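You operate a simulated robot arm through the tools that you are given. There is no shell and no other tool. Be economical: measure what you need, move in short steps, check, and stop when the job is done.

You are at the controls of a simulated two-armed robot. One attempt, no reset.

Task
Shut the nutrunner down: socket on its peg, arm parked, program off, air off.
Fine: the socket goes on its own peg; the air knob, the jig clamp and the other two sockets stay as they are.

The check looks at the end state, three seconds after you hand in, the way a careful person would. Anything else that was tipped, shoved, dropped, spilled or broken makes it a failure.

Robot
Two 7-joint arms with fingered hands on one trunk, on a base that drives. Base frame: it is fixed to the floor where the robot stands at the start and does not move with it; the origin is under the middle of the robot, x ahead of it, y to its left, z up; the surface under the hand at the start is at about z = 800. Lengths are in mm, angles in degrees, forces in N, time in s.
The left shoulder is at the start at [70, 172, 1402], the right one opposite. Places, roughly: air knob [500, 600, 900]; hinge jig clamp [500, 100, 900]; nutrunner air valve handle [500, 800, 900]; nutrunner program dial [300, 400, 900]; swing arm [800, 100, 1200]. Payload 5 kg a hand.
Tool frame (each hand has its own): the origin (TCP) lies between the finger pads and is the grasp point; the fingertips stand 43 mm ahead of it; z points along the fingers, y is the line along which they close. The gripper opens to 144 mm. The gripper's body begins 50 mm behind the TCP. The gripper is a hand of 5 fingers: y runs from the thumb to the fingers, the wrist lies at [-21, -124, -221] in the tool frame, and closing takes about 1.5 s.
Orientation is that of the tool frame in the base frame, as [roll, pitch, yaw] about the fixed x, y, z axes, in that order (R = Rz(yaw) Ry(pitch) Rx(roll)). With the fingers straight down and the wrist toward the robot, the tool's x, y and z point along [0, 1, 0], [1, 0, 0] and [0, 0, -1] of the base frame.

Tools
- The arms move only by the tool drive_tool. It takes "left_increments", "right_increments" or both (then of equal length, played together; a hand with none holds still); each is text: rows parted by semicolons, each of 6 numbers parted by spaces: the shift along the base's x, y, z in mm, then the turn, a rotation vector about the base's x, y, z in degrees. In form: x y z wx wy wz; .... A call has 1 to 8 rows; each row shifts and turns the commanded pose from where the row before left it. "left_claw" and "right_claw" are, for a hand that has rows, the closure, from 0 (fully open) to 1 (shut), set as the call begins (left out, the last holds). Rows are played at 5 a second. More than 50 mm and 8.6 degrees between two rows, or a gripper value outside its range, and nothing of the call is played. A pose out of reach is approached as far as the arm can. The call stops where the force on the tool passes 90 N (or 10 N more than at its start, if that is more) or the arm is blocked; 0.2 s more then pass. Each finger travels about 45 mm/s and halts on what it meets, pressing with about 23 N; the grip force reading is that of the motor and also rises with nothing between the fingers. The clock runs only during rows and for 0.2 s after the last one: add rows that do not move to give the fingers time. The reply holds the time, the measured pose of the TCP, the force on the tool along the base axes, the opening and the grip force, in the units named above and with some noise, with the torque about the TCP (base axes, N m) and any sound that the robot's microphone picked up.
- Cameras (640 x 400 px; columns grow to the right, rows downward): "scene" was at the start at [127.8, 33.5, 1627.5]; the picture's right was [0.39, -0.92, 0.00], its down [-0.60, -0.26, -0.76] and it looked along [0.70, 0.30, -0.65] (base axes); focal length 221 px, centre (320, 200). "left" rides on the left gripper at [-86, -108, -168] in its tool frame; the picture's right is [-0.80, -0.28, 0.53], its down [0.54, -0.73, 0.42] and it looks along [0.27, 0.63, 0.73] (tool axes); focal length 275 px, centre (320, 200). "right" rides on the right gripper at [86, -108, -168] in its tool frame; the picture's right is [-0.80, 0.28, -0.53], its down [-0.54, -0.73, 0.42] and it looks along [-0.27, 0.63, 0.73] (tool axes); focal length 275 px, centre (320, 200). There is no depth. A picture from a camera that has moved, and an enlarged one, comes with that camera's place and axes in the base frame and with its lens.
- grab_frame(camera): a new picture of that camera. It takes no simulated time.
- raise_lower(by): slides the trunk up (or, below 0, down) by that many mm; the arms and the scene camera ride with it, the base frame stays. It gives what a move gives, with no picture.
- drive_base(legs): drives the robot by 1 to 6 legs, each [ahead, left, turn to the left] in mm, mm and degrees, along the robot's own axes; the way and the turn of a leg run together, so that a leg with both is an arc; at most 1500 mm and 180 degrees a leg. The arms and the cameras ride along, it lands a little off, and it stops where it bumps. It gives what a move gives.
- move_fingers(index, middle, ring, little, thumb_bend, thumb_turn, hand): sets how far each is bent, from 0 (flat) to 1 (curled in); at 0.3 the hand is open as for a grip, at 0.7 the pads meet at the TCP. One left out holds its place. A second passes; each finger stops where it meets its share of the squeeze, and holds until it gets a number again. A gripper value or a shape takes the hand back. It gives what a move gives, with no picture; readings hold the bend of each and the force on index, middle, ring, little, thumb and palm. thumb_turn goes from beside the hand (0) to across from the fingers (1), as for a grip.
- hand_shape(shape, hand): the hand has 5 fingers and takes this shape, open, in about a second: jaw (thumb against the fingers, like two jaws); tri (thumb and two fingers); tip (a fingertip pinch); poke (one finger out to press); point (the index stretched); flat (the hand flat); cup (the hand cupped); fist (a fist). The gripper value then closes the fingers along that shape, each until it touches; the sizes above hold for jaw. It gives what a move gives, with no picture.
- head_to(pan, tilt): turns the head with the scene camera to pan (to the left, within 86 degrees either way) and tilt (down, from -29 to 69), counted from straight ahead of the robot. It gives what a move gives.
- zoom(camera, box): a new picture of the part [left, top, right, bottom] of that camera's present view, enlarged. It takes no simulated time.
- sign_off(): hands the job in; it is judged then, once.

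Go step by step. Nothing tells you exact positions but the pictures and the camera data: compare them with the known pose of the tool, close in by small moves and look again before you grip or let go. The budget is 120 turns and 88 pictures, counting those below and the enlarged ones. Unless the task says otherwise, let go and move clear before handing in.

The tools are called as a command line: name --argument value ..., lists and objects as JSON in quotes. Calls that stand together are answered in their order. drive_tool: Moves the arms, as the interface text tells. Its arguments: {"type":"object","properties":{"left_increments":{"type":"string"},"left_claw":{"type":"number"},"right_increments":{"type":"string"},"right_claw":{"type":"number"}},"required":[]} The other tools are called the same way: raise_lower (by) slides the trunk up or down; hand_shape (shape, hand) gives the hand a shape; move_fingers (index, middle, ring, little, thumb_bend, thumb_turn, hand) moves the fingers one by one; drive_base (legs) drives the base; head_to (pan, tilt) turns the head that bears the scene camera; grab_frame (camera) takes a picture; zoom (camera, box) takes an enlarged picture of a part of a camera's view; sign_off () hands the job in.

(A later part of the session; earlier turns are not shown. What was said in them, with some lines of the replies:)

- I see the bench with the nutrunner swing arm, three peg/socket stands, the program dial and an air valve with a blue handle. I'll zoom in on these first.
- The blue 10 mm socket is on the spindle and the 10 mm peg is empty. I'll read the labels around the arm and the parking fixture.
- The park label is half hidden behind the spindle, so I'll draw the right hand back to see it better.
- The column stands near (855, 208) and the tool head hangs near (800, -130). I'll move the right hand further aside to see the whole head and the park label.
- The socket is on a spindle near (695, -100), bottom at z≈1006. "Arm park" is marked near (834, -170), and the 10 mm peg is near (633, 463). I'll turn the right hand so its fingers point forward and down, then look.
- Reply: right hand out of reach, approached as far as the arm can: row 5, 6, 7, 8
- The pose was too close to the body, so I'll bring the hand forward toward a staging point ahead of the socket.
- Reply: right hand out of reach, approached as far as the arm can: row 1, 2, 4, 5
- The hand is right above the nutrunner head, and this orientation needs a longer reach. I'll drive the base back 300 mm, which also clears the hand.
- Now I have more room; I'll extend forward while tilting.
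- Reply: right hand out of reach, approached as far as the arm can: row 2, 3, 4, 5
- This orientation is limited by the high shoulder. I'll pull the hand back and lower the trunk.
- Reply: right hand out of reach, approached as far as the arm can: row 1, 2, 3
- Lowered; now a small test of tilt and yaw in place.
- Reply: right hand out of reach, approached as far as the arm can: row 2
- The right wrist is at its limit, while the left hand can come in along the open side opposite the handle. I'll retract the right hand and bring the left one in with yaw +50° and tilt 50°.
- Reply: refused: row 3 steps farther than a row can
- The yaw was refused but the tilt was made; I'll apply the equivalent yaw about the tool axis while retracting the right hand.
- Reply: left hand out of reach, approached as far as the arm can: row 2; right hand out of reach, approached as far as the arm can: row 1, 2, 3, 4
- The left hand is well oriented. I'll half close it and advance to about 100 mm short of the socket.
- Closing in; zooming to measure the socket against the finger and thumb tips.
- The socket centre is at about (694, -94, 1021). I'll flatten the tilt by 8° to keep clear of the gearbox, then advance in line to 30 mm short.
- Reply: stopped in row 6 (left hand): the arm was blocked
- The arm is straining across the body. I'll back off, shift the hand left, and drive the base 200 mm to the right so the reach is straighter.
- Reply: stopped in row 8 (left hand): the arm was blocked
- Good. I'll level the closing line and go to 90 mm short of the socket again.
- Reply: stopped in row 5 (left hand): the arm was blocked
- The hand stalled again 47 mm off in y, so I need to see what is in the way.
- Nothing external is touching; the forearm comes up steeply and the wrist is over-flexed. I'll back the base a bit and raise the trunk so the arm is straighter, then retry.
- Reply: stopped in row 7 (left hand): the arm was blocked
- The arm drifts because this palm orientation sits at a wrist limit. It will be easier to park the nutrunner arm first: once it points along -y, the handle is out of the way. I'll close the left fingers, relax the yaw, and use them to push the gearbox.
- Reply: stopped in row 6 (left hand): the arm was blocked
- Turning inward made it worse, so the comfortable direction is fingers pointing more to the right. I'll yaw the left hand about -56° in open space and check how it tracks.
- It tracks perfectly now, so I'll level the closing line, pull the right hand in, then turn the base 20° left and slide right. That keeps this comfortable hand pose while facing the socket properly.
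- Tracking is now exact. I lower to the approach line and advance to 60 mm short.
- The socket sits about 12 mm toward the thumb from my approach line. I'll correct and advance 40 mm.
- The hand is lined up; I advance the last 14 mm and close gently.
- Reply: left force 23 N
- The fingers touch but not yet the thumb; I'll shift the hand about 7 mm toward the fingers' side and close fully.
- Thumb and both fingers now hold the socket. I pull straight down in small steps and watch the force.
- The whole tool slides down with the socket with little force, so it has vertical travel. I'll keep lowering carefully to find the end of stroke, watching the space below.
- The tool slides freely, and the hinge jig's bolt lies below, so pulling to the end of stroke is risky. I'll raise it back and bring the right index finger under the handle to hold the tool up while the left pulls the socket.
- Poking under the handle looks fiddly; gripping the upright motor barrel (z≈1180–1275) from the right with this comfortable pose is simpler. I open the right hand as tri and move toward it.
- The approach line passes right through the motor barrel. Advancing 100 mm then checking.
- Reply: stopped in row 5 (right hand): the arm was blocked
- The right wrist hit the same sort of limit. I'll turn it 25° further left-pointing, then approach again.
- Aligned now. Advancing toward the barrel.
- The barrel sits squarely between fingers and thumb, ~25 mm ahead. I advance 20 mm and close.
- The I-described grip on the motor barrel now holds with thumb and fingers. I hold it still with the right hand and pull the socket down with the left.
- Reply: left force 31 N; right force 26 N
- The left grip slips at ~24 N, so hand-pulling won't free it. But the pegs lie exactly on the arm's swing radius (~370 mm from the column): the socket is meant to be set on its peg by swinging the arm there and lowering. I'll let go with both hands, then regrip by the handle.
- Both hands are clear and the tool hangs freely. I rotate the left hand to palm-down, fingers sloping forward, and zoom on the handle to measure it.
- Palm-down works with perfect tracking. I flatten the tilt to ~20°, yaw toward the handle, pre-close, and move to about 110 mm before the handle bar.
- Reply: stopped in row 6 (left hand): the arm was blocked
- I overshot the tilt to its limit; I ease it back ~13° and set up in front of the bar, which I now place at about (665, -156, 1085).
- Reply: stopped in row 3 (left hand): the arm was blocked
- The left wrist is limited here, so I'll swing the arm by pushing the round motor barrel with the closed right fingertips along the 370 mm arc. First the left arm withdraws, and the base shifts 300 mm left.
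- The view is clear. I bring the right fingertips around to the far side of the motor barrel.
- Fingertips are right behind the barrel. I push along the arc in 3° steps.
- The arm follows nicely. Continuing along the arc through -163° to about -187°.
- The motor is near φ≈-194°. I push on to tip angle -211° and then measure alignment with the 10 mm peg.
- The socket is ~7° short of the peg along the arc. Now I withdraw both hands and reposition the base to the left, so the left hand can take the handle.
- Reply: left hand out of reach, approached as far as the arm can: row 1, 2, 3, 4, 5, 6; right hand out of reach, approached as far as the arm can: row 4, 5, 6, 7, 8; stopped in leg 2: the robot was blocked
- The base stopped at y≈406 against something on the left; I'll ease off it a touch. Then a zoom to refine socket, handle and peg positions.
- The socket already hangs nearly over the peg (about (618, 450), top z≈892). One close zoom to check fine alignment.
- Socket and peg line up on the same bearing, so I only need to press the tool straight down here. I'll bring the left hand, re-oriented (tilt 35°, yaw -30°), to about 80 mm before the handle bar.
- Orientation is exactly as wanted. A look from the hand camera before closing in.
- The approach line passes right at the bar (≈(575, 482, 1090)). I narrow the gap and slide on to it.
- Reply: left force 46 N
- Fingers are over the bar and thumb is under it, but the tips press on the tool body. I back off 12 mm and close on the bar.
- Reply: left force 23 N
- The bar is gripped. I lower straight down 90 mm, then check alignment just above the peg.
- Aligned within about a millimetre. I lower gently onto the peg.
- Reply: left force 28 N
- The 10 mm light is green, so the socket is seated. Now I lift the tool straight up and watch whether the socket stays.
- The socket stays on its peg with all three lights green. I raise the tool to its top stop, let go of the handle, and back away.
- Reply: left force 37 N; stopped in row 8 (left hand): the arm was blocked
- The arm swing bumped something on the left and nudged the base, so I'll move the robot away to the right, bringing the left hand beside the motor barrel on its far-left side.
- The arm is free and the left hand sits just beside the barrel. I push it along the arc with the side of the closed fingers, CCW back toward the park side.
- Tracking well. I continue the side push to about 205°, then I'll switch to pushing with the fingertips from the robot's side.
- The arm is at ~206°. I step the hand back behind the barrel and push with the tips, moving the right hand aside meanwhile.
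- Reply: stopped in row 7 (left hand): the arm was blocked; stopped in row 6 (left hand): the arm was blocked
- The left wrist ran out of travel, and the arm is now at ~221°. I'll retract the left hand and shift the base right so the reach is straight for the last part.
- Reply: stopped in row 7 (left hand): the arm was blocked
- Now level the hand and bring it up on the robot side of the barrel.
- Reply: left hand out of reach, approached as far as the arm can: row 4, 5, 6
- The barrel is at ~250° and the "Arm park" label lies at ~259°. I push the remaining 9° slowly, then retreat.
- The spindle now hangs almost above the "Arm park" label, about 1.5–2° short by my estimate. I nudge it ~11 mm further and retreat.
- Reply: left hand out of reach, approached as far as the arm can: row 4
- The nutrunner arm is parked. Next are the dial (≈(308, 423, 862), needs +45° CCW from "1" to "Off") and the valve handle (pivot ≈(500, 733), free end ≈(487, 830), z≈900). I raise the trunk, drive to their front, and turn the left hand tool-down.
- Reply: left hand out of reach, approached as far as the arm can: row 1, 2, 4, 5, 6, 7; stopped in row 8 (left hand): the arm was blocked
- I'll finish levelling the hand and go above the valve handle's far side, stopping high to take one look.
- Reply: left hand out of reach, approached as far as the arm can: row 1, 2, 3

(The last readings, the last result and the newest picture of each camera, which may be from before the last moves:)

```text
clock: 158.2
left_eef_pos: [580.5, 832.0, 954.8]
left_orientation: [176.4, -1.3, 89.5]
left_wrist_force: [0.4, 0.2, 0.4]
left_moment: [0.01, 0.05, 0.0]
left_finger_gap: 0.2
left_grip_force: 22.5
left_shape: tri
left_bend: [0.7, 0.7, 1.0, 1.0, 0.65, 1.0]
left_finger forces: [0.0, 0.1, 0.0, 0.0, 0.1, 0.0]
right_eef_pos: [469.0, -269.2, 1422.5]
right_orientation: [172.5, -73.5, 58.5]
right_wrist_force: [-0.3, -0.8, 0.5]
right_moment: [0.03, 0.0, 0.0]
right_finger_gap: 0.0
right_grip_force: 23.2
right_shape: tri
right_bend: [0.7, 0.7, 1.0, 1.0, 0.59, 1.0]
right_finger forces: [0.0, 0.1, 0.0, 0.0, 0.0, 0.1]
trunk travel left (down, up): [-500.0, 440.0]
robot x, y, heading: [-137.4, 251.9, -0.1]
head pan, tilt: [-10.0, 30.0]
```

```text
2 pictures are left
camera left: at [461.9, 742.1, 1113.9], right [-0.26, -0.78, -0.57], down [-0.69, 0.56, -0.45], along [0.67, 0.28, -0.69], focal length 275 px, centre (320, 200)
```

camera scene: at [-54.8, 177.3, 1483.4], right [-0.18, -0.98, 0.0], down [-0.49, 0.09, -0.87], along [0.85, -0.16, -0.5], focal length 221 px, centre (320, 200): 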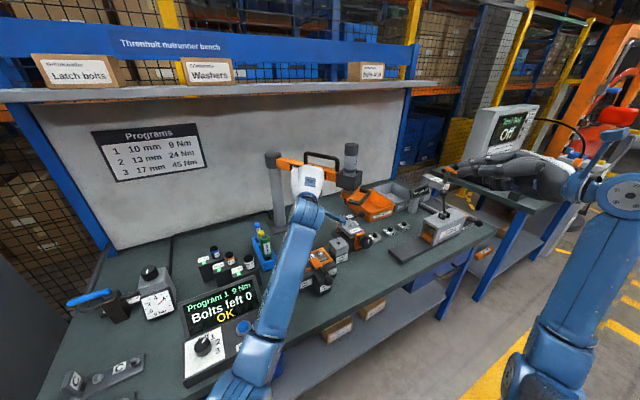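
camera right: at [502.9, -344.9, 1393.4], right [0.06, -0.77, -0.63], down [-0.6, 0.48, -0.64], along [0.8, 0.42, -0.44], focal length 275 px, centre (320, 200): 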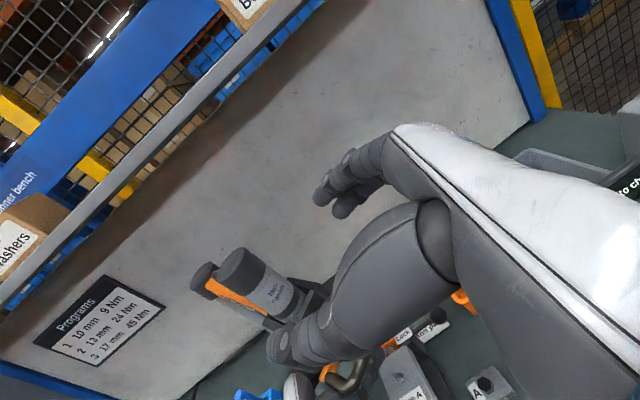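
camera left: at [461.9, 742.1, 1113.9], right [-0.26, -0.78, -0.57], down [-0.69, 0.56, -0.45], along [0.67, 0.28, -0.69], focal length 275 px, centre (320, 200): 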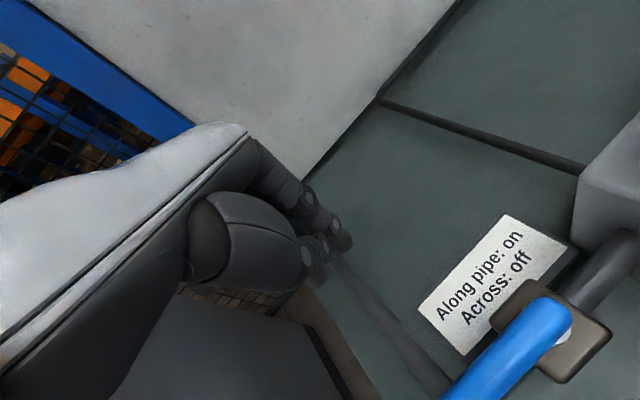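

The handle's pivot is at ≈(482, 721) with its bar pointing along ≈100°, and my tips are ~28 mm below the TCP. I move beside the bar on its far side, lower, and try drawing the free end toward the robot.

drive_tool --left_increments "-40 -16 0 0 0 0;-35 -15 0 0 0 0;0 0 -17 0 0 0;0 0 -17 0 0 0;-8.5 2 0 0 0 0;-8.5 2 0 0 0 0;0 0 0 0 0 0"

drive_tool --left_increments "-8.5 0.5 0 0 0 0;-8.5 0.5 0 0 0 0;-8 -1.5 0 0 0 0;-8 -1.5 0 0 0 0;0 0 0 0 0 0"

```text
clock: 159.8
left_eef_pos: [489.2, 803.3, 920.9]
left_orientation: [176.3, -1.3, 89.4]
left_wrist_force: [2.6, -1.7, 6.4]
left_moment: [0.0, -0.18, -0.02]
left_finger_gap: 0.2
left_grip_force: 23.2
left_shape: tri
left_bend: [0.7, 0.7, 1.0, 1.0, 0.65, 1.0]
left_finger forces: [0.0, 0.1, 0.1, 0.0, 0.6, 0.0]
right_eef_pos: [466.5, -269.2, 1422.4]
right_orientation: [172.8, -73.6, 58.2]
right_wrist_force: [-0.9, 0.6, 0.3]
right_moment: [0.01, 0.0, 0.0]
right_finger_gap: 0.0
right_grip_force: 22.7
right_shape: tri
right_bend: [0.7, 0.7, 1.0, 1.0, 0.59, 1.0]
right_finger forces: [0.0, 0.0, 0.0, 0.1, 0.0, 0.0]
trunk travel left (down, up): [-500.0, 440.0]
robot x, y, heading: [-134.2, 249.0, 0.1]
head pan, tilt: [-10.0, 30.0]
```

```text
clock: 160.9
left_eef_pos: [457.9, 802.0, 923.3]
left_orientation: [176.2, -1.6, 89.4]
left_wrist_force: [23.8, 4.9, 21.4]
left_moment: [-0.14, -1.24, 0.37]
left_finger_gap: 0.0
left_grip_force: 23.3
left_shape: tri
left_bend: [0.7, 0.7, 1.0, 1.0, 0.66, 1.0]
left_finger forces: [42.1, 0.0, 0.0, 0.1, 0.7, 0.0]
right_eef_pos: [467.7, -270.4, 1423.1]
right_orientation: [172.9, -73.5, 58.2]
right_wrist_force: [0.4, 0.1, 0.1]
right_moment: [0.01, 0.01, -0.02]
right_finger_gap: 0.1
right_grip_force: 23.3
right_shape: tri
right_bend: [0.7, 0.7, 1.0, 1.0, 0.59, 1.0]
right_finger forces: [0.0, 0.0, 0.1, 0.0, 0.0, 0.1]
trunk travel left (down, up): [-500.0, 440.0]
robot x, y, heading: [-134.1, 249.9, -0.3]
head pan, tilt: [-10.0, 30.0]
```

It is pressing hard without yielding, so this direction is probably against the stop. I'll lift, cross over, and push the bar the other way (away from the robot).

drive_tool --left_increments "10 0 15 0 0 0;0 0 40 0 0 0;-20 0 10 0 0 0;-25 -8 0 0 0 0;-10 -8 0 0 0 0;0 0 -35 0 0 0;0 0 -40 0 0 0;0 0 0 0 0 0"

drive_tool --left_increments "7 5 0 0 0 0;7 5 0 0 0 0;8 3 0 0 0 0;8 3 0 0 0 0;0 0 0 0 0 0"

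```text
clock: 162.4
left_eef_pos: [418.3, 787.6, 965.4]
left_orientation: [174.1, -1.7, 89.5]
left_wrist_force: [-0.5, -0.9, 0.9]
left_moment: [-0.03, 0.01, 0.0]
left_finger_gap: 0.2
left_grip_force: 22.5
left_shape: tri
left_bend: [0.7, 0.7, 1.0, 1.0, 0.65, 1.0]
left_finger forces: [0.0, 0.0, 0.0, 0.0, 0.0, 0.0]
right_eef_pos: [465.8, -268.1, 1422.4]
right_orientation: [173.0, -73.6, 58.1]
right_wrist_force: [-0.2, -0.8, -0.9]
right_moment: [0.03, -0.02, -0.05]
right_finger_gap: 0.0
right_grip_force: 23.0
right_shape: tri
right_bend: [0.7, 0.7, 1.0, 1.0, 0.59, 1.0]
right_finger forces: [0.0, 0.0, 0.0, 0.1, 0.0, 0.0]
trunk travel left (down, up): [-500.0, 440.0]
robot x, y, heading: [-138.6, 253.8, -0.0]
head pan, tilt: [-10.0, 30.0]
stopped in row 7 (left hand): the force on the tool passed its limit at 112 N (the readings are from after the stop); the commanded pose is now the measured one
```

```text
clock: 163.6
left_eef_pos: [444.0, 801.6, 968.8]
left_orientation: [174.3, -1.7, 89.5]
left_wrist_force: [-40.0, -23.4, 10.1]
left_moment: [-1.06, 1.48, -0.74]
left_finger_gap: 0.0
left_grip_force: 22.7
left_shape: tri
left_bend: [0.7, 0.7, 1.0, 1.0, 0.65, 1.0]
left_finger forces: [78.3, 0.1, 0.1, 0.0, 0.0, 0.0]
right_eef_pos: [462.5, -271.6, 1423.7]
right_orientation: [172.3, -73.7, 58.9]
right_wrist_force: [0.4, 0.3, -0.5]
right_moment: [-0.02, 0.0, 0.01]
right_finger_gap: 0.1
right_grip_force: 23.2
right_shape: tri
right_bend: [0.7, 0.7, 1.0, 1.0, 0.59, 1.0]
right_finger forces: [0.1, 0.0, 0.0, 0.0, 0.0, 0.1]
trunk travel left (down, up): [-500.0, 440.0]
robot x, y, heading: [-137.5, 252.9, 0.1]
head pan, tilt: [-10.0, 30.0]
```

Contact came higher than expected, so the bar may in fact have turned already. I lift clear and look.

drive_tool --left_increments "-12 -4 5 0 0 0;0 0 40 0 0 0;-20 0 40 0 0 0;0 0 0 0 0 0"

grab_frame --camera "left"

```text
clock: 164.6
left_eef_pos: [416.7, 802.2, 1048.5]
left_orientation: [174.4, -1.8, 89.6]
left_wrist_force: [0.8, 0.1, -0.2]
left_moment: [-0.01, 0.0, 0.01]
left_finger_gap: 0.0
left_grip_force: 22.9
left_shape: tri
left_bend: [0.7, 0.7, 1.0, 1.0, 0.65, 1.0]
left_finger forces: [0.0, 0.0, 0.1, 0.1, 0.1, 0.0]
right_eef_pos: [468.7, -268.2, 1421.6]
right_orientation: [173.1, -73.5, 58.1]
right_wrist_force: [0.2, 0.2, 0.8]
right_moment: [0.03, 0.01, 0.02]
right_finger_gap: 0.1
right_grip_force: 22.9
right_shape: tri
right_bend: [0.7, 0.7, 1.0, 1.0, 0.59, 1.0]
right_finger forces: [0.0, 0.0, 0.1, 0.1, 0.0, 0.1]
trunk travel left (down, up): [-500.0, 440.0]
robot x, y, heading: [-134.4, 248.5, -0.3]
head pan, tilt: [-10.0, 30.0]
```

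```text
1 pictures are left
camera left: at [292.7, 711.5, 1203.0], right [-0.24, -0.78, -0.58], down [-0.68, 0.56, -0.48], along [0.7, 0.28, -0.66], focal length 275 px, centre (320, 200)
```

left: 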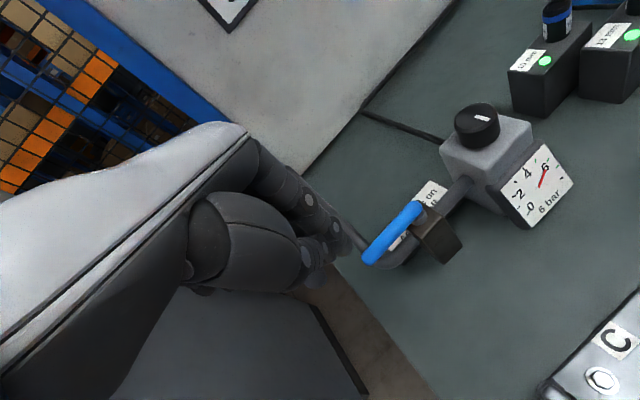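

The handle is back along the pipe (gauge 6 bar): the first push had actually begun to turn it, while scraping the pipe, and the second pushed it back. I'll redo the draw toward the robot with tips a bit higher, and sweep the full quarter turn.

drive_tool --left_increments "35 0 0 0 0 0;35 0 0 0 0 0;35 -1 0 0 0 0;0 0 -40 0 0 0;0 0 -40 0 0 0;0 0 -35 0 0 0;-9 0 0 0 0 0;-8 0 0 0 0 0"

drive_tool --left_increments "-8.5 2 0 0 0 0;-8.5 2 0 0 0 0;-8.5 0.5 0 0 0 0;-8.5 0.5 0 0 0 0;-8 -1.5 0 0 0 0;-8 -1.5 0 0 0 0;-8 -3 0 0 0 0;-8 -3 0 0 0 0"

```text
clock: 166.4
left_eef_pos: [505.9, 799.8, 935.4]
left_orientation: [174.3, -1.8, 89.5]
left_wrist_force: [-0.4, 0.0, 0.4]
left_moment: [-0.03, -0.01, 0.04]
left_finger_gap: 0.1
left_grip_force: 23.0
left_shape: tri
left_bend: [0.7, 0.7, 1.0, 1.0, 0.65, 1.0]
left_finger forces: [0.1, 0.0, 0.1, 0.1, 0.1, 0.1]
right_eef_pos: [468.9, -268.4, 1422.2]
right_orientation: [172.5, -73.5, 58.7]
right_wrist_force: [-1.3, 0.6, 1.0]
right_moment: [-0.01, 0.0, 0.03]
right_finger_gap: 0.0
right_grip_force: 23.0
right_shape: tri
right_bend: [0.7, 0.7, 1.0, 1.0, 0.59, 1.0]
right_finger forces: [0.0, 0.1, 0.0, 0.0, 0.0, 0.0]
trunk travel left (down, up): [-500.0, 440.0]
robot x, y, heading: [-136.8, 253.9, -0.0]
head pan, tilt: [-10.0, 30.0]
```

```text
clock: 168.2
left_eef_pos: [438.2, 796.4, 936.1]
left_orientation: [174.3, -1.7, 89.4]
left_wrist_force: [0.0, -0.1, -0.5]
left_moment: [0.01, 0.0, 0.01]
left_finger_gap: 0.1
left_grip_force: 22.8
left_shape: tri
left_bend: [0.7, 0.7, 1.0, 1.0, 0.65, 1.0]
left_finger forces: [0.1, 0.0, 0.1, 0.0, 0.1, 0.0]
right_eef_pos: [468.0, -268.2, 1422.5]
right_orientation: [173.2, -73.5, 57.9]
right_wrist_force: [0.4, 0.3, -0.1]
right_moment: [-0.02, 0.03, 0.0]
right_finger_gap: 0.0
right_grip_force: 23.2
right_shape: tri
right_bend: [0.7, 0.7, 1.0, 1.0, 0.59, 1.0]
right_finger forces: [0.0, 0.0, 0.1, 0.1, 0.0, 0.0]
trunk travel left (down, up): [-500.0, 440.0]
robot x, y, heading: [-137.0, 252.6, -0.4]
head pan, tilt: [-10.0, 30.0]
```

No scraping now; the bar seems to follow freely. I continue the sweep to the end of the quarter turn and look for the stop in the force.

drive_tool --left_increments "-7 -5 0 0 0 0;-7 -5 0 0 0 0;-6 -6 0 0 0 0;-6 -6 0 0 0 0;-4.5 -7 0 0 0 0;-4.5 -7 0 0 0 0;-3 -8 0 0 0 0;-3 -8 0 0 0 0"

drive_tool --left_increments "-0.5 -5 0 0 0 0;0 -5 0 0 0 0;0 -5 0 0 0 0;0 -5 0 0 0 0;0 -4 0 0 0 0;0 0 0 0 0 0"

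```text
clock: 170.0
left_eef_pos: [397.1, 744.2, 935.6]
left_orientation: [174.4, -1.8, 89.6]
left_wrist_force: [0.6, 0.2, -0.2]
left_moment: [0.04, 0.0, 0.0]
left_finger_gap: 0.0
left_grip_force: 22.8
left_shape: tri
left_bend: [0.7, 0.7, 1.0, 1.0, 0.65, 1.0]
left_finger forces: [0.0, 0.0, 0.0, 0.0, 0.1, 0.0]
right_eef_pos: [469.1, -267.9, 1421.9]
right_orientation: [173.0, -73.5, 58.2]
right_wrist_force: [0.1, 0.0, -0.7]
right_moment: [0.0, -0.01, 0.0]
right_finger_gap: 0.2
right_grip_force: 22.8
right_shape: tri
right_bend: [0.7, 0.7, 1.0, 1.0, 0.59, 1.0]
right_finger forces: [0.0, 0.1, 0.0, 0.0, 0.0, 0.1]
trunk travel left (down, up): [-500.0, 440.0]
robot x, y, heading: [-137.0, 255.1, -0.2]
head pan, tilt: [-10.0, 30.0]
```

```text
clock: 171.4
left_eef_pos: [397.1, 731.3, 935.1]
left_orientation: [174.1, -2.2, 90.1]
left_wrist_force: [-4.7, 71.0, 8.8]
left_moment: [0.32, -0.12, 1.15]
left_finger_gap: 0.2
left_grip_force: 22.8
left_shape: tri
left_bend: [0.7, 0.7, 1.0, 1.0, 0.64, 1.0]
left_finger forces: [72.6, 0.0, 0.0, 0.0, 0.0, 0.0]
right_eef_pos: [467.6, -258.8, 1426.1]
right_orientation: [172.1, -73.2, 59.1]
right_wrist_force: [-0.2, -0.8, 0.0]
right_moment: [-0.03, -0.01, -0.01]
right_finger_gap: 0.0
right_grip_force: 22.5
right_shape: tri
right_bend: [0.7, 0.7, 1.0, 1.0, 0.59, 1.0]
right_finger forces: [0.1, 0.1, 0.0, 0.2, 0.1, 0.1]
trunk travel left (down, up): [-500.0, 440.0]
robot x, y, heading: [-136.9, 254.2, -0.2]
head pan, tilt: [-10.0, 30.0]
```

The handle met its end stop across the pipe (71 N), so the air should be off. I back off, rise, move the base back a little, and turn the left hand above the dial.

drive_tool --left_increments "0 10 0 0 0 0;0 20 0 0 0 0;0 0 40 0 0 0;0 0 45 0 0 0;0 0 45 0 0 0;0 0 45 0 0 0;0 0 0 0 0 0"

drive_base --legs '[[-120, 60, 0]]'

drive_tool --left_increments "5 -44 0 0 0 -8;5 -44 0 0 0 -8;5 -44 0 0 0 -8;5 -44 0 0 0 -8;5 -44 0 0 0 -8;3 -44 0 0 0 -8;3 -44 0 0 0 -8;0 -44 0 0 0 -8" --left_claw 0.55

```text
clock: 173.0
left_eef_pos: [397.7, 749.7, 1112.1]
left_orientation: [174.3, -1.7, 89.5]
left_wrist_force: [0.5, 0.8, 0.2]
left_moment: [0.01, 0.0, 0.01]
left_finger_gap: 0.0
left_grip_force: 23.2
left_shape: tri
left_bend: [0.7, 0.7, 1.0, 1.0, 0.65, 1.0]
left_finger forces: [0.0, 0.0, 0.1, 0.1, 0.0, 0.0]
right_eef_pos: [467.0, -268.0, 1422.6]
right_orientation: [173.3, -73.5, 57.9]
right_wrist_force: [0.4, 0.6, 0.3]
right_moment: [-0.03, -0.01, 0.03]
right_finger_gap: 0.0
right_grip_force: 22.8
right_shape: tri
right_bend: [0.7, 0.7, 1.0, 1.0, 0.59, 1.0]
right_finger forces: [0.1, 0.0, 0.0, 0.1, 0.1, 0.1]
trunk travel left (down, up): [-500.0, 440.0]
robot x, y, heading: [-131.3, 249.3, -0.4]
head pan, tilt: [-10.0, 30.0]
```

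```text
clock: 174.3
left_eef_pos: [279.2, 811.3, 1111.1]
left_orientation: [174.3, -1.8, 89.5]
left_wrist_force: [0.0, 0.4, 0.8]
left_moment: [0.01, 0.02, 0.02]
left_finger_gap: 0.0
left_grip_force: 23.3
left_shape: tri
left_bend: [0.7, 0.7, 1.0, 1.0, 0.65, 1.0]
left_finger forces: [0.0, 0.1, 0.1, 0.1, 0.0, 0.1]
right_eef_pos: [350.1, -208.2, 1421.1]
right_orientation: [173.5, -73.4, 57.7]
right_wrist_force: [1.3, -0.2, 0.7]
right_moment: [0.01, 0.0, 0.03]
right_finger_gap: 0.1
right_grip_force: 23.6
right_shape: tri
right_bend: [0.7, 0.7, 1.0, 1.0, 0.59, 1.0]
right_finger forces: [0.0, 0.0, 0.1, 0.0, 0.0, 0.1]
trunk travel left (down, up): [-500.0, 440.0]
robot x, y, heading: [-252.6, 314.1, -0.2]
head pan, tilt: [-10.0, 30.0]
```

```text
clock: 176.1
left_eef_pos: [308.2, 458.4, 1111.3]
left_orientation: [174.4, -1.8, 25.5]
left_wrist_force: [0.4, 0.3, 0.2]
left_moment: [0.02, -0.02, -0.05]
left_finger_gap: 64.7
left_grip_force: 0.0
left_shape: tri
left_bend: [0.74, 0.47, 0.99, 0.99, 0.72, 1.0]
left_finger forces: [0.0, 0.0, 0.0, 0.0, 0.0, 0.0]
right_eef_pos: [350.2, -208.4, 1420.0]
right_orientation: [173.3, -73.6, 58.0]
right_wrist_force: [0.2, -0.7, 0.0]
right_moment: [0.03, -0.01, 0.05]
right_finger_gap: 0.1
right_grip_force: 23.1
right_shape: tri
right_bend: [0.7, 0.7, 1.0, 1.0, 0.59, 1.0]
right_finger forces: [0.0, 0.1, 0.0, 0.0, 0.0, 0.0]
trunk travel left (down, up): [-500.0, 440.0]
robot x, y, heading: [-253.8, 314.2, 0.1]
head pan, tilt: [-10.0, 30.0]
```

The reset button is over 100 mm from the dial, so there's room. I level the hand, centre over the dial and lower with the fingers open.

drive_tool --left_increments "0 -18 0 4.3 4 -5;0 -17 0 0 0 -5;0 0 -45 0 0 0;0 0 -45 0 0 0;0 0 -45 0 0 0;0 0 -40 0 0 0;0 0 0 0 0 0" --left_claw 0.45

drive_tool --left_increments "0 0 -12 0 0 0;0 0 -10 0 0 0;0 0 -8 0 0 0;0 0 -6 0 0 0;0 0 0 0 0 0"

```text
clock: 177.7
left_eef_pos: [307.0, 423.6, 935.1]
left_orientation: [179.7, 0.2, 15.6]
left_wrist_force: [0.0, -0.1, 0.7]
left_moment: [0.0, -0.01, 0.03]
left_finger_gap: 79.1
left_grip_force: 0.0
left_shape: tri
left_bend: [0.74, 0.43, 0.99, 0.99, 0.68, 1.0]
left_finger forces: [0.0, 0.0, 0.1, 0.0, 0.0, 0.0]
right_eef_pos: [349.0, -207.6, 1422.2]
right_orientation: [173.3, -73.5, 58.1]
right_wrist_force: [0.9, -0.8, -0.1]
right_moment: [0.01, 0.02, 0.02]
right_finger_gap: 0.0
right_grip_force: 22.6
right_shape: tri
right_bend: [0.7, 0.7, 1.0, 1.0, 0.59, 1.0]
right_finger forces: [0.0, 0.0, 0.0, 0.0, 0.0, 0.1]
trunk travel left (down, up): [-500.0, 440.0]
robot x, y, heading: [-258.4, 316.0, -0.1]
head pan, tilt: [-10.0, 30.0]
```

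```text
clock: 178.9
left_eef_pos: [308.3, 424.5, 900.4]
left_orientation: [179.8, 0.1, 15.5]
left_wrist_force: [-0.5, 0.3, -0.3]
left_moment: [-0.01, 0.01, 0.01]
left_finger_gap: 79.0
left_grip_force: 0.0
left_shape: tri
left_bend: [0.74, 0.43, 0.99, 0.99, 0.68, 1.0]
left_finger forces: [0.0, 0.0, 0.1, 0.0, 0.1, 0.1]
right_eef_pos: [348.6, -207.6, 1422.1]
right_orientation: [173.1, -73.5, 58.2]
right_wrist_force: [-0.7, -0.6, -0.3]
right_moment: [0.0, -0.01, -0.01]
right_finger_gap: 0.1
right_grip_force: 23.2
right_shape: tri
right_bend: [0.7, 0.7, 1.0, 1.0, 0.59, 1.0]
right_finger forces: [0.1, 0.0, 0.0, 0.0, 0.0, 0.1]
trunk travel left (down, up): [-500.0, 440.0]
robot x, y, heading: [-256.8, 312.0, -0.0]
head pan, tilt: [-10.0, 30.0]
```

No contact yet; I close slowly to feel for the knob.

drive_tool --left_increments "0 0 0 0 0 0;0 0 0 0 0 0;0 0 0 0 0 0;0 0 0 0 0 0;0 0 0 0 0 0;0 0 0 0 0 0;0 0 0 0 0 0" --left_claw 1

```text
clock: 180.5
left_eef_pos: [308.8, 424.2, 900.5]
left_orientation: [179.8, 0.2, 15.6]
left_wrist_force: [-1.3, 0.3, -2.3]
left_moment: [0.0, 0.02, 0.0]
left_finger_gap: 29.6
left_grip_force: 23.1
left_shape: tri
left_bend: [0.73, 0.61, 1.0, 1.0, 0.74, 1.0]
left_finger forces: [9.9, 9.3, 0.0, 0.0, 20.5, 0.0]
right_eef_pos: [350.0, -206.0, 1421.6]
right_orientation: [173.0, -73.5, 58.2]
right_wrist_force: [-0.3, -0.6, 0.2]
right_moment: [-0.01, 0.02, 0.02]
right_finger_gap: 0.0
right_grip_force: 23.4
right_shape: tri
right_bend: [0.7, 0.7, 1.0, 1.0, 0.59, 1.0]
right_finger forces: [0.0, 0.1, 0.0, 0.1, 0.0, 0.0]
trunk travel left (down, up): [-500.0, 440.0]
robot x, y, heading: [-259.7, 307.8, -0.2]
head pan, tilt: [-10.0, 30.0]
```

Perfect: the knob is held, centred and balanced (gap 29.6). Now I turn it 45° counter-clockwise.

drive_tool --left_increments "0 0 0 0 0 7.5;0 0 0 0 0 7.5;0 0 0 0 0 7.5;0 0 0 0 0 7.5;0 0 0 0 0 7.5;0 0 0 0 0 7.5;0 0 0 0 0 0"

```text
clock: 182.1
left_eef_pos: [308.4, 423.4, 899.5]
left_orientation: [179.7, 0.1, 60.6]
left_wrist_force: [-2.2, 1.9, -4.6]
left_moment: [0.03, 0.08, -0.12]
left_finger_gap: 28.9
left_grip_force: 23.1
left_shape: tri
left_bend: [0.73, 0.61, 1.0, 1.0, 0.74, 1.0]
left_finger forces: [9.5, 11.0, 0.1, 0.0, 22.2, 0.0]
right_eef_pos: [348.5, -207.1, 1422.1]
right_orientation: [173.0, -73.4, 58.2]
right_wrist_force: [0.0, -0.3, -0.1]
right_moment: [0.0, 0.0, -0.02]
right_finger_gap: 0.2
right_grip_force: 22.9
right_shape: tri
right_bend: [0.7, 0.7, 1.0, 1.0, 0.59, 1.0]
right_finger forces: [0.0, 0.0, 0.1, 0.0, 0.0, 0.0]
trunk travel left (down, up): [-500.0, 440.0]
robot x, y, heading: [-255.5, 311.5, -0.1]
head pan, tilt: [-10.0, 30.0]
```

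drive_tool --left_increments "0 0 0 0 0 3;0 0 0 0 0 3;0 0 0 0 0 0"

```text
clock: 182.9
left_eef_pos: [309.2, 424.1, 899.9]
left_orientation: [179.9, 0.3, 66.4]
left_wrist_force: [-5.0, -2.3, -8.1]
left_moment: [-0.07, 0.14, -0.27]
left_finger_gap: 28.6
left_grip_force: 22.5
left_shape: tri
left_bend: [0.73, 0.61, 1.0, 1.0, 0.74, 1.0]
left_finger forces: [10.2, 10.4, 0.0, 0.0, 21.9, 0.0]
right_eef_pos: [349.8, -207.3, 1422.0]
right_orientation: [173.2, -73.5, 58.1]
right_wrist_force: [-0.6, -0.3, 0.3]
right_moment: [-0.01, -0.01, 0.02]
right_finger_gap: 0.0
right_grip_force: 22.6
right_shape: tri
right_bend: [0.7, 0.7, 1.0, 1.0, 0.59, 1.0]
right_finger forces: [0.1, 0.1, 0.0, 0.1, 0.1, 0.0]
trunk travel left (down, up): [-500.0, 440.0]
robot x, y, heading: [-255.6, 314.5, -0.2]
head pan, tilt: [-10.0, 30.0]
```

The torque rises, so it has reached the Off stop. I release, lift away, and use the last picture to check dial, display and valve.

drive_tool --left_increments "0 0 0 0 0 0;0 0 0 0 0 0;0 0 0 0 0 0;0 0 0 0 0 0;0 0 40 0 0 0;0 0 45 0 0 0;0 0 45 0 0 0;0 0 45 0 0 0" --left_claw 0.45

drive_tool --left_increments "-20 30 40 0 0 0;-20 40 20 0 0 0;-20 40 20 0 0 0;-20 40 20 0 0 0;-20 40 0 0 0 0;-20 40 0 0 0 0;0 0 0 0 0 0"

head_to --pan 22 --tilt 42

```text
clock: 184.7
left_eef_pos: [310.2, 423.4, 1075.5]
left_orientation: [179.9, 0.1, 66.5]
left_wrist_force: [0.1, 0.4, 0.1]
left_moment: [-0.02, -0.01, 0.02]
left_finger_gap: 79.2
left_grip_force: 0.1
left_shape: tri
left_bend: [0.74, 0.43, 0.99, 0.99, 0.68, 1.0]
left_finger forces: [0.0, 0.0, 0.1, 0.0, 0.0, 0.0]
right_eef_pos: [347.6, -207.6, 1421.9]
right_orientation: [172.8, -73.5, 58.4]
right_wrist_force: [-0.1, -0.3, -0.3]
right_moment: [0.0, 0.01, 0.07]
right_finger_gap: 0.1
right_grip_force: 23.3
right_shape: tri
right_bend: [0.7, 0.7, 1.0, 1.0, 0.59, 1.0]
right_finger forces: [0.0, 0.0, 0.1, 0.0, 0.0, 0.0]
trunk travel left (down, up): [-500.0, 440.0]
robot x, y, heading: [-255.9, 311.8, -0.2]
head pan, tilt: [-10.0, 30.0]
```

```text
refused: row 1 steps farther than a row can; nothing moved
```

```text
clock: 185.7
left_eef_pos: [310.2, 423.4, 1074.5]
left_orientation: [179.8, 0.2, 66.5]
left_wrist_force: [0.5, 0.0, -0.3]
left_moment: [0.0, -0.01, -0.01]
left_finger_gap: 78.9
left_grip_force: 0.1
left_shape: tri
left_bend: [0.74, 0.43, 0.99, 0.99, 0.68, 1.0]
left_finger forces: [0.1, 0.0, 0.0, 0.0, 0.0, 0.0]
right_eef_pos: [349.1, -206.6, 1421.2]
right_orientation: [172.7, -73.4, 58.5]
right_wrist_force: [-1.2, 0.2, 0.7]
right_moment: [0.0, -0.01, 0.01]
right_finger_gap: 0.0
right_grip_force: 23.2
right_shape: tri
right_bend: [0.7, 0.7, 1.0, 1.0, 0.59, 1.0]
right_finger forces: [0.0, 0.0, 0.0, 0.1, 0.0, 0.0]
trunk travel left (down, up): [-500.0, 440.0]
robot x, y, heading: [-256.2, 314.7, -0.3]
head pan, tilt: [22.0, 42.0]
```

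The hand would block the view; I back the base away from the bench and move the hand low and left, then take the last picture.

drive_base --legs '[[-260, 0, 0]]'

drive_tool --left_increments "0 35 -20 0 0 0;0 35 -20 0 0 0;0 35 -20 0 0 0;0 35 -20 0 0 0;0 35 -20 0 0 0;0 35 -20 0 0 0;0 0 0 0 0 0"

head_to --pan 18 --tilt 38

zoom --camera "scene" --box '[200, 70, 480, 260]'

```text
clock: 187.6
left_eef_pos: [50.9, 425.3, 1074.3]
left_orientation: [179.8, 0.3, 66.7]
left_wrist_force: [0.8, -0.1, -0.6]
left_moment: [0.02, 0.03, 0.01]
left_finger_gap: 79.1
left_grip_force: 0.1
left_shape: tri
left_bend: [0.74, 0.43, 0.99, 0.99, 0.68, 1.0]
left_finger forces: [0.0, 0.0, 0.1, 0.0, 0.1, 0.0]
right_eef_pos: [92.0, -206.0, 1421.1]
right_orientation: [173.7, -73.5, 57.7]
right_wrist_force: [-0.2, 0.6, -1.0]
right_moment: [-0.03, 0.02, -0.02]
right_finger_gap: 0.0
right_grip_force: 22.8
right_shape: tri
right_bend: [0.7, 0.7, 1.0, 1.0, 0.59, 1.0]
right_finger forces: [0.0, 0.0, 0.0, 0.0, 0.1, 0.1]
trunk travel left (down, up): [-500.0, 440.0]
robot x, y, heading: [-520.0, 314.5, 0.3]
head pan, tilt: [22.0, 42.0]
```

```text
clock: 189.2
left_eef_pos: [50.2, 635.6, 955.8]
left_orientation: [179.8, 0.3, 66.6]
left_wrist_force: [-0.1, 0.3, -0.9]
left_moment: [0.0, 0.0, 0.0]
left_finger_gap: 78.9
left_grip_force: 0.0
left_shape: tri
left_bend: [0.74, 0.43, 0.99, 0.99, 0.68, 1.0]
left_finger forces: [0.1, 0.1, 0.0, 0.0, 0.0, 0.1]
right_eef_pos: [91.4, -206.1, 1422.9]
right_orientation: [173.0, -73.5, 58.4]
right_wrist_force: [0.0, -0.4, 0.9]
right_moment: [0.0, -0.05, 0.06]
right_finger_gap: 0.0
right_grip_force: 22.8
right_shape: tri
right_bend: [0.7, 0.7, 1.0, 1.0, 0.59, 1.0]
right_finger forces: [0.0, 0.0, 0.0, 0.0, 0.0, 0.0]
trunk travel left (down, up): [-500.0, 440.0]
robot x, y, heading: [-512.9, 311.2, 0.3]
head pan, tilt: [22.0, 42.0]
```

```text
clock: 189.8
left_eef_pos: [49.9, 633.8, 954.6]
left_orientation: [179.9, 0.2, 66.7]
left_wrist_force: [0.8, 0.1, 0.4]
left_moment: [0.0, 0.01, -0.01]
left_finger_gap: 79.1
left_grip_force: 0.0
left_shape: tri
left_bend: [0.74, 0.43, 0.99, 0.99, 0.68, 1.0]
left_finger forces: [0.0, 0.0, 0.0, 0.0, 0.0, 0.0]
right_eef_pos: [91.0, -205.0, 1422.7]
right_orientation: [172.9, -73.5, 58.6]
right_wrist_force: [0.3, -0.2, -0.2]
right_moment: [-0.01, 0.0, -0.01]
right_finger_gap: 0.0
right_grip_force: 22.7
right_shape: tri
right_bend: [0.7, 0.7, 1.0, 1.0, 0.59, 1.0]
right_finger forces: [0.0, 0.0, 0.1, 0.0, 0.1, 0.0]
trunk travel left (down, up): [-500.0, 440.0]
robot x, y, heading: [-513.9, 314.0, 0.2]
head pan, tilt: [18.0, 38.0]
```

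```text
2.11 times, centred on (340, 165) of scene
camera zoom: at [-383.5, 339.2, 1631.1], right [0.31, -0.95, 0.0], down [-0.59, -0.19, -0.79], along [0.75, 0.24, -0.62], focal length 465 px, centre (278, 274)
```

zoom: 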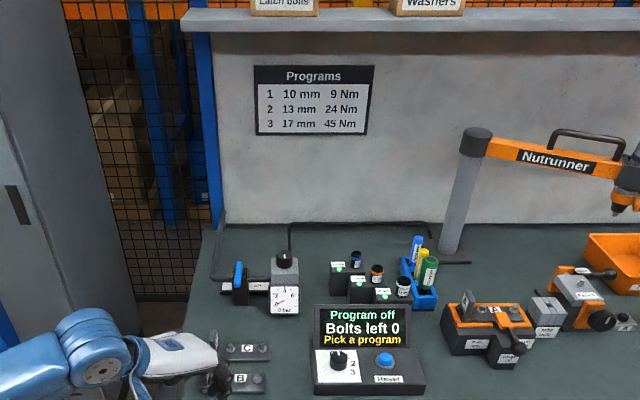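

The display reads "Program off", the valve handle stands across the pipe with the gauge dropped, and all three sockets show green. The arm hangs over its park label (~257°). Both hands are clear, so I hand in.

sign_off

```text
The job is handed in.
```

The nutrunner is shut down and handed in: the 10 mm socket is on its own peg, the arm is parked, the program is off and the air is off.

- **Socket:** all three peg lights are green, and the other two sockets were not touched.
- **Arm:** it hangs over the "Arm park" label by my estimate, within a degree or two. I felt no stop or latch to confirm it.
- **Program and air:** the display reads "Program off". The valve handle stands across the pipe against its stop, and the gauge has dropped.
- **Left alone:** I did not touch the air knob or the jig clamp.
- **Bump:** while the robot was working at the left end of the bench, it ran against something on that side twice and was pushed back once. I never looked directly at that spot, so I can't rule out that something there was shoved.
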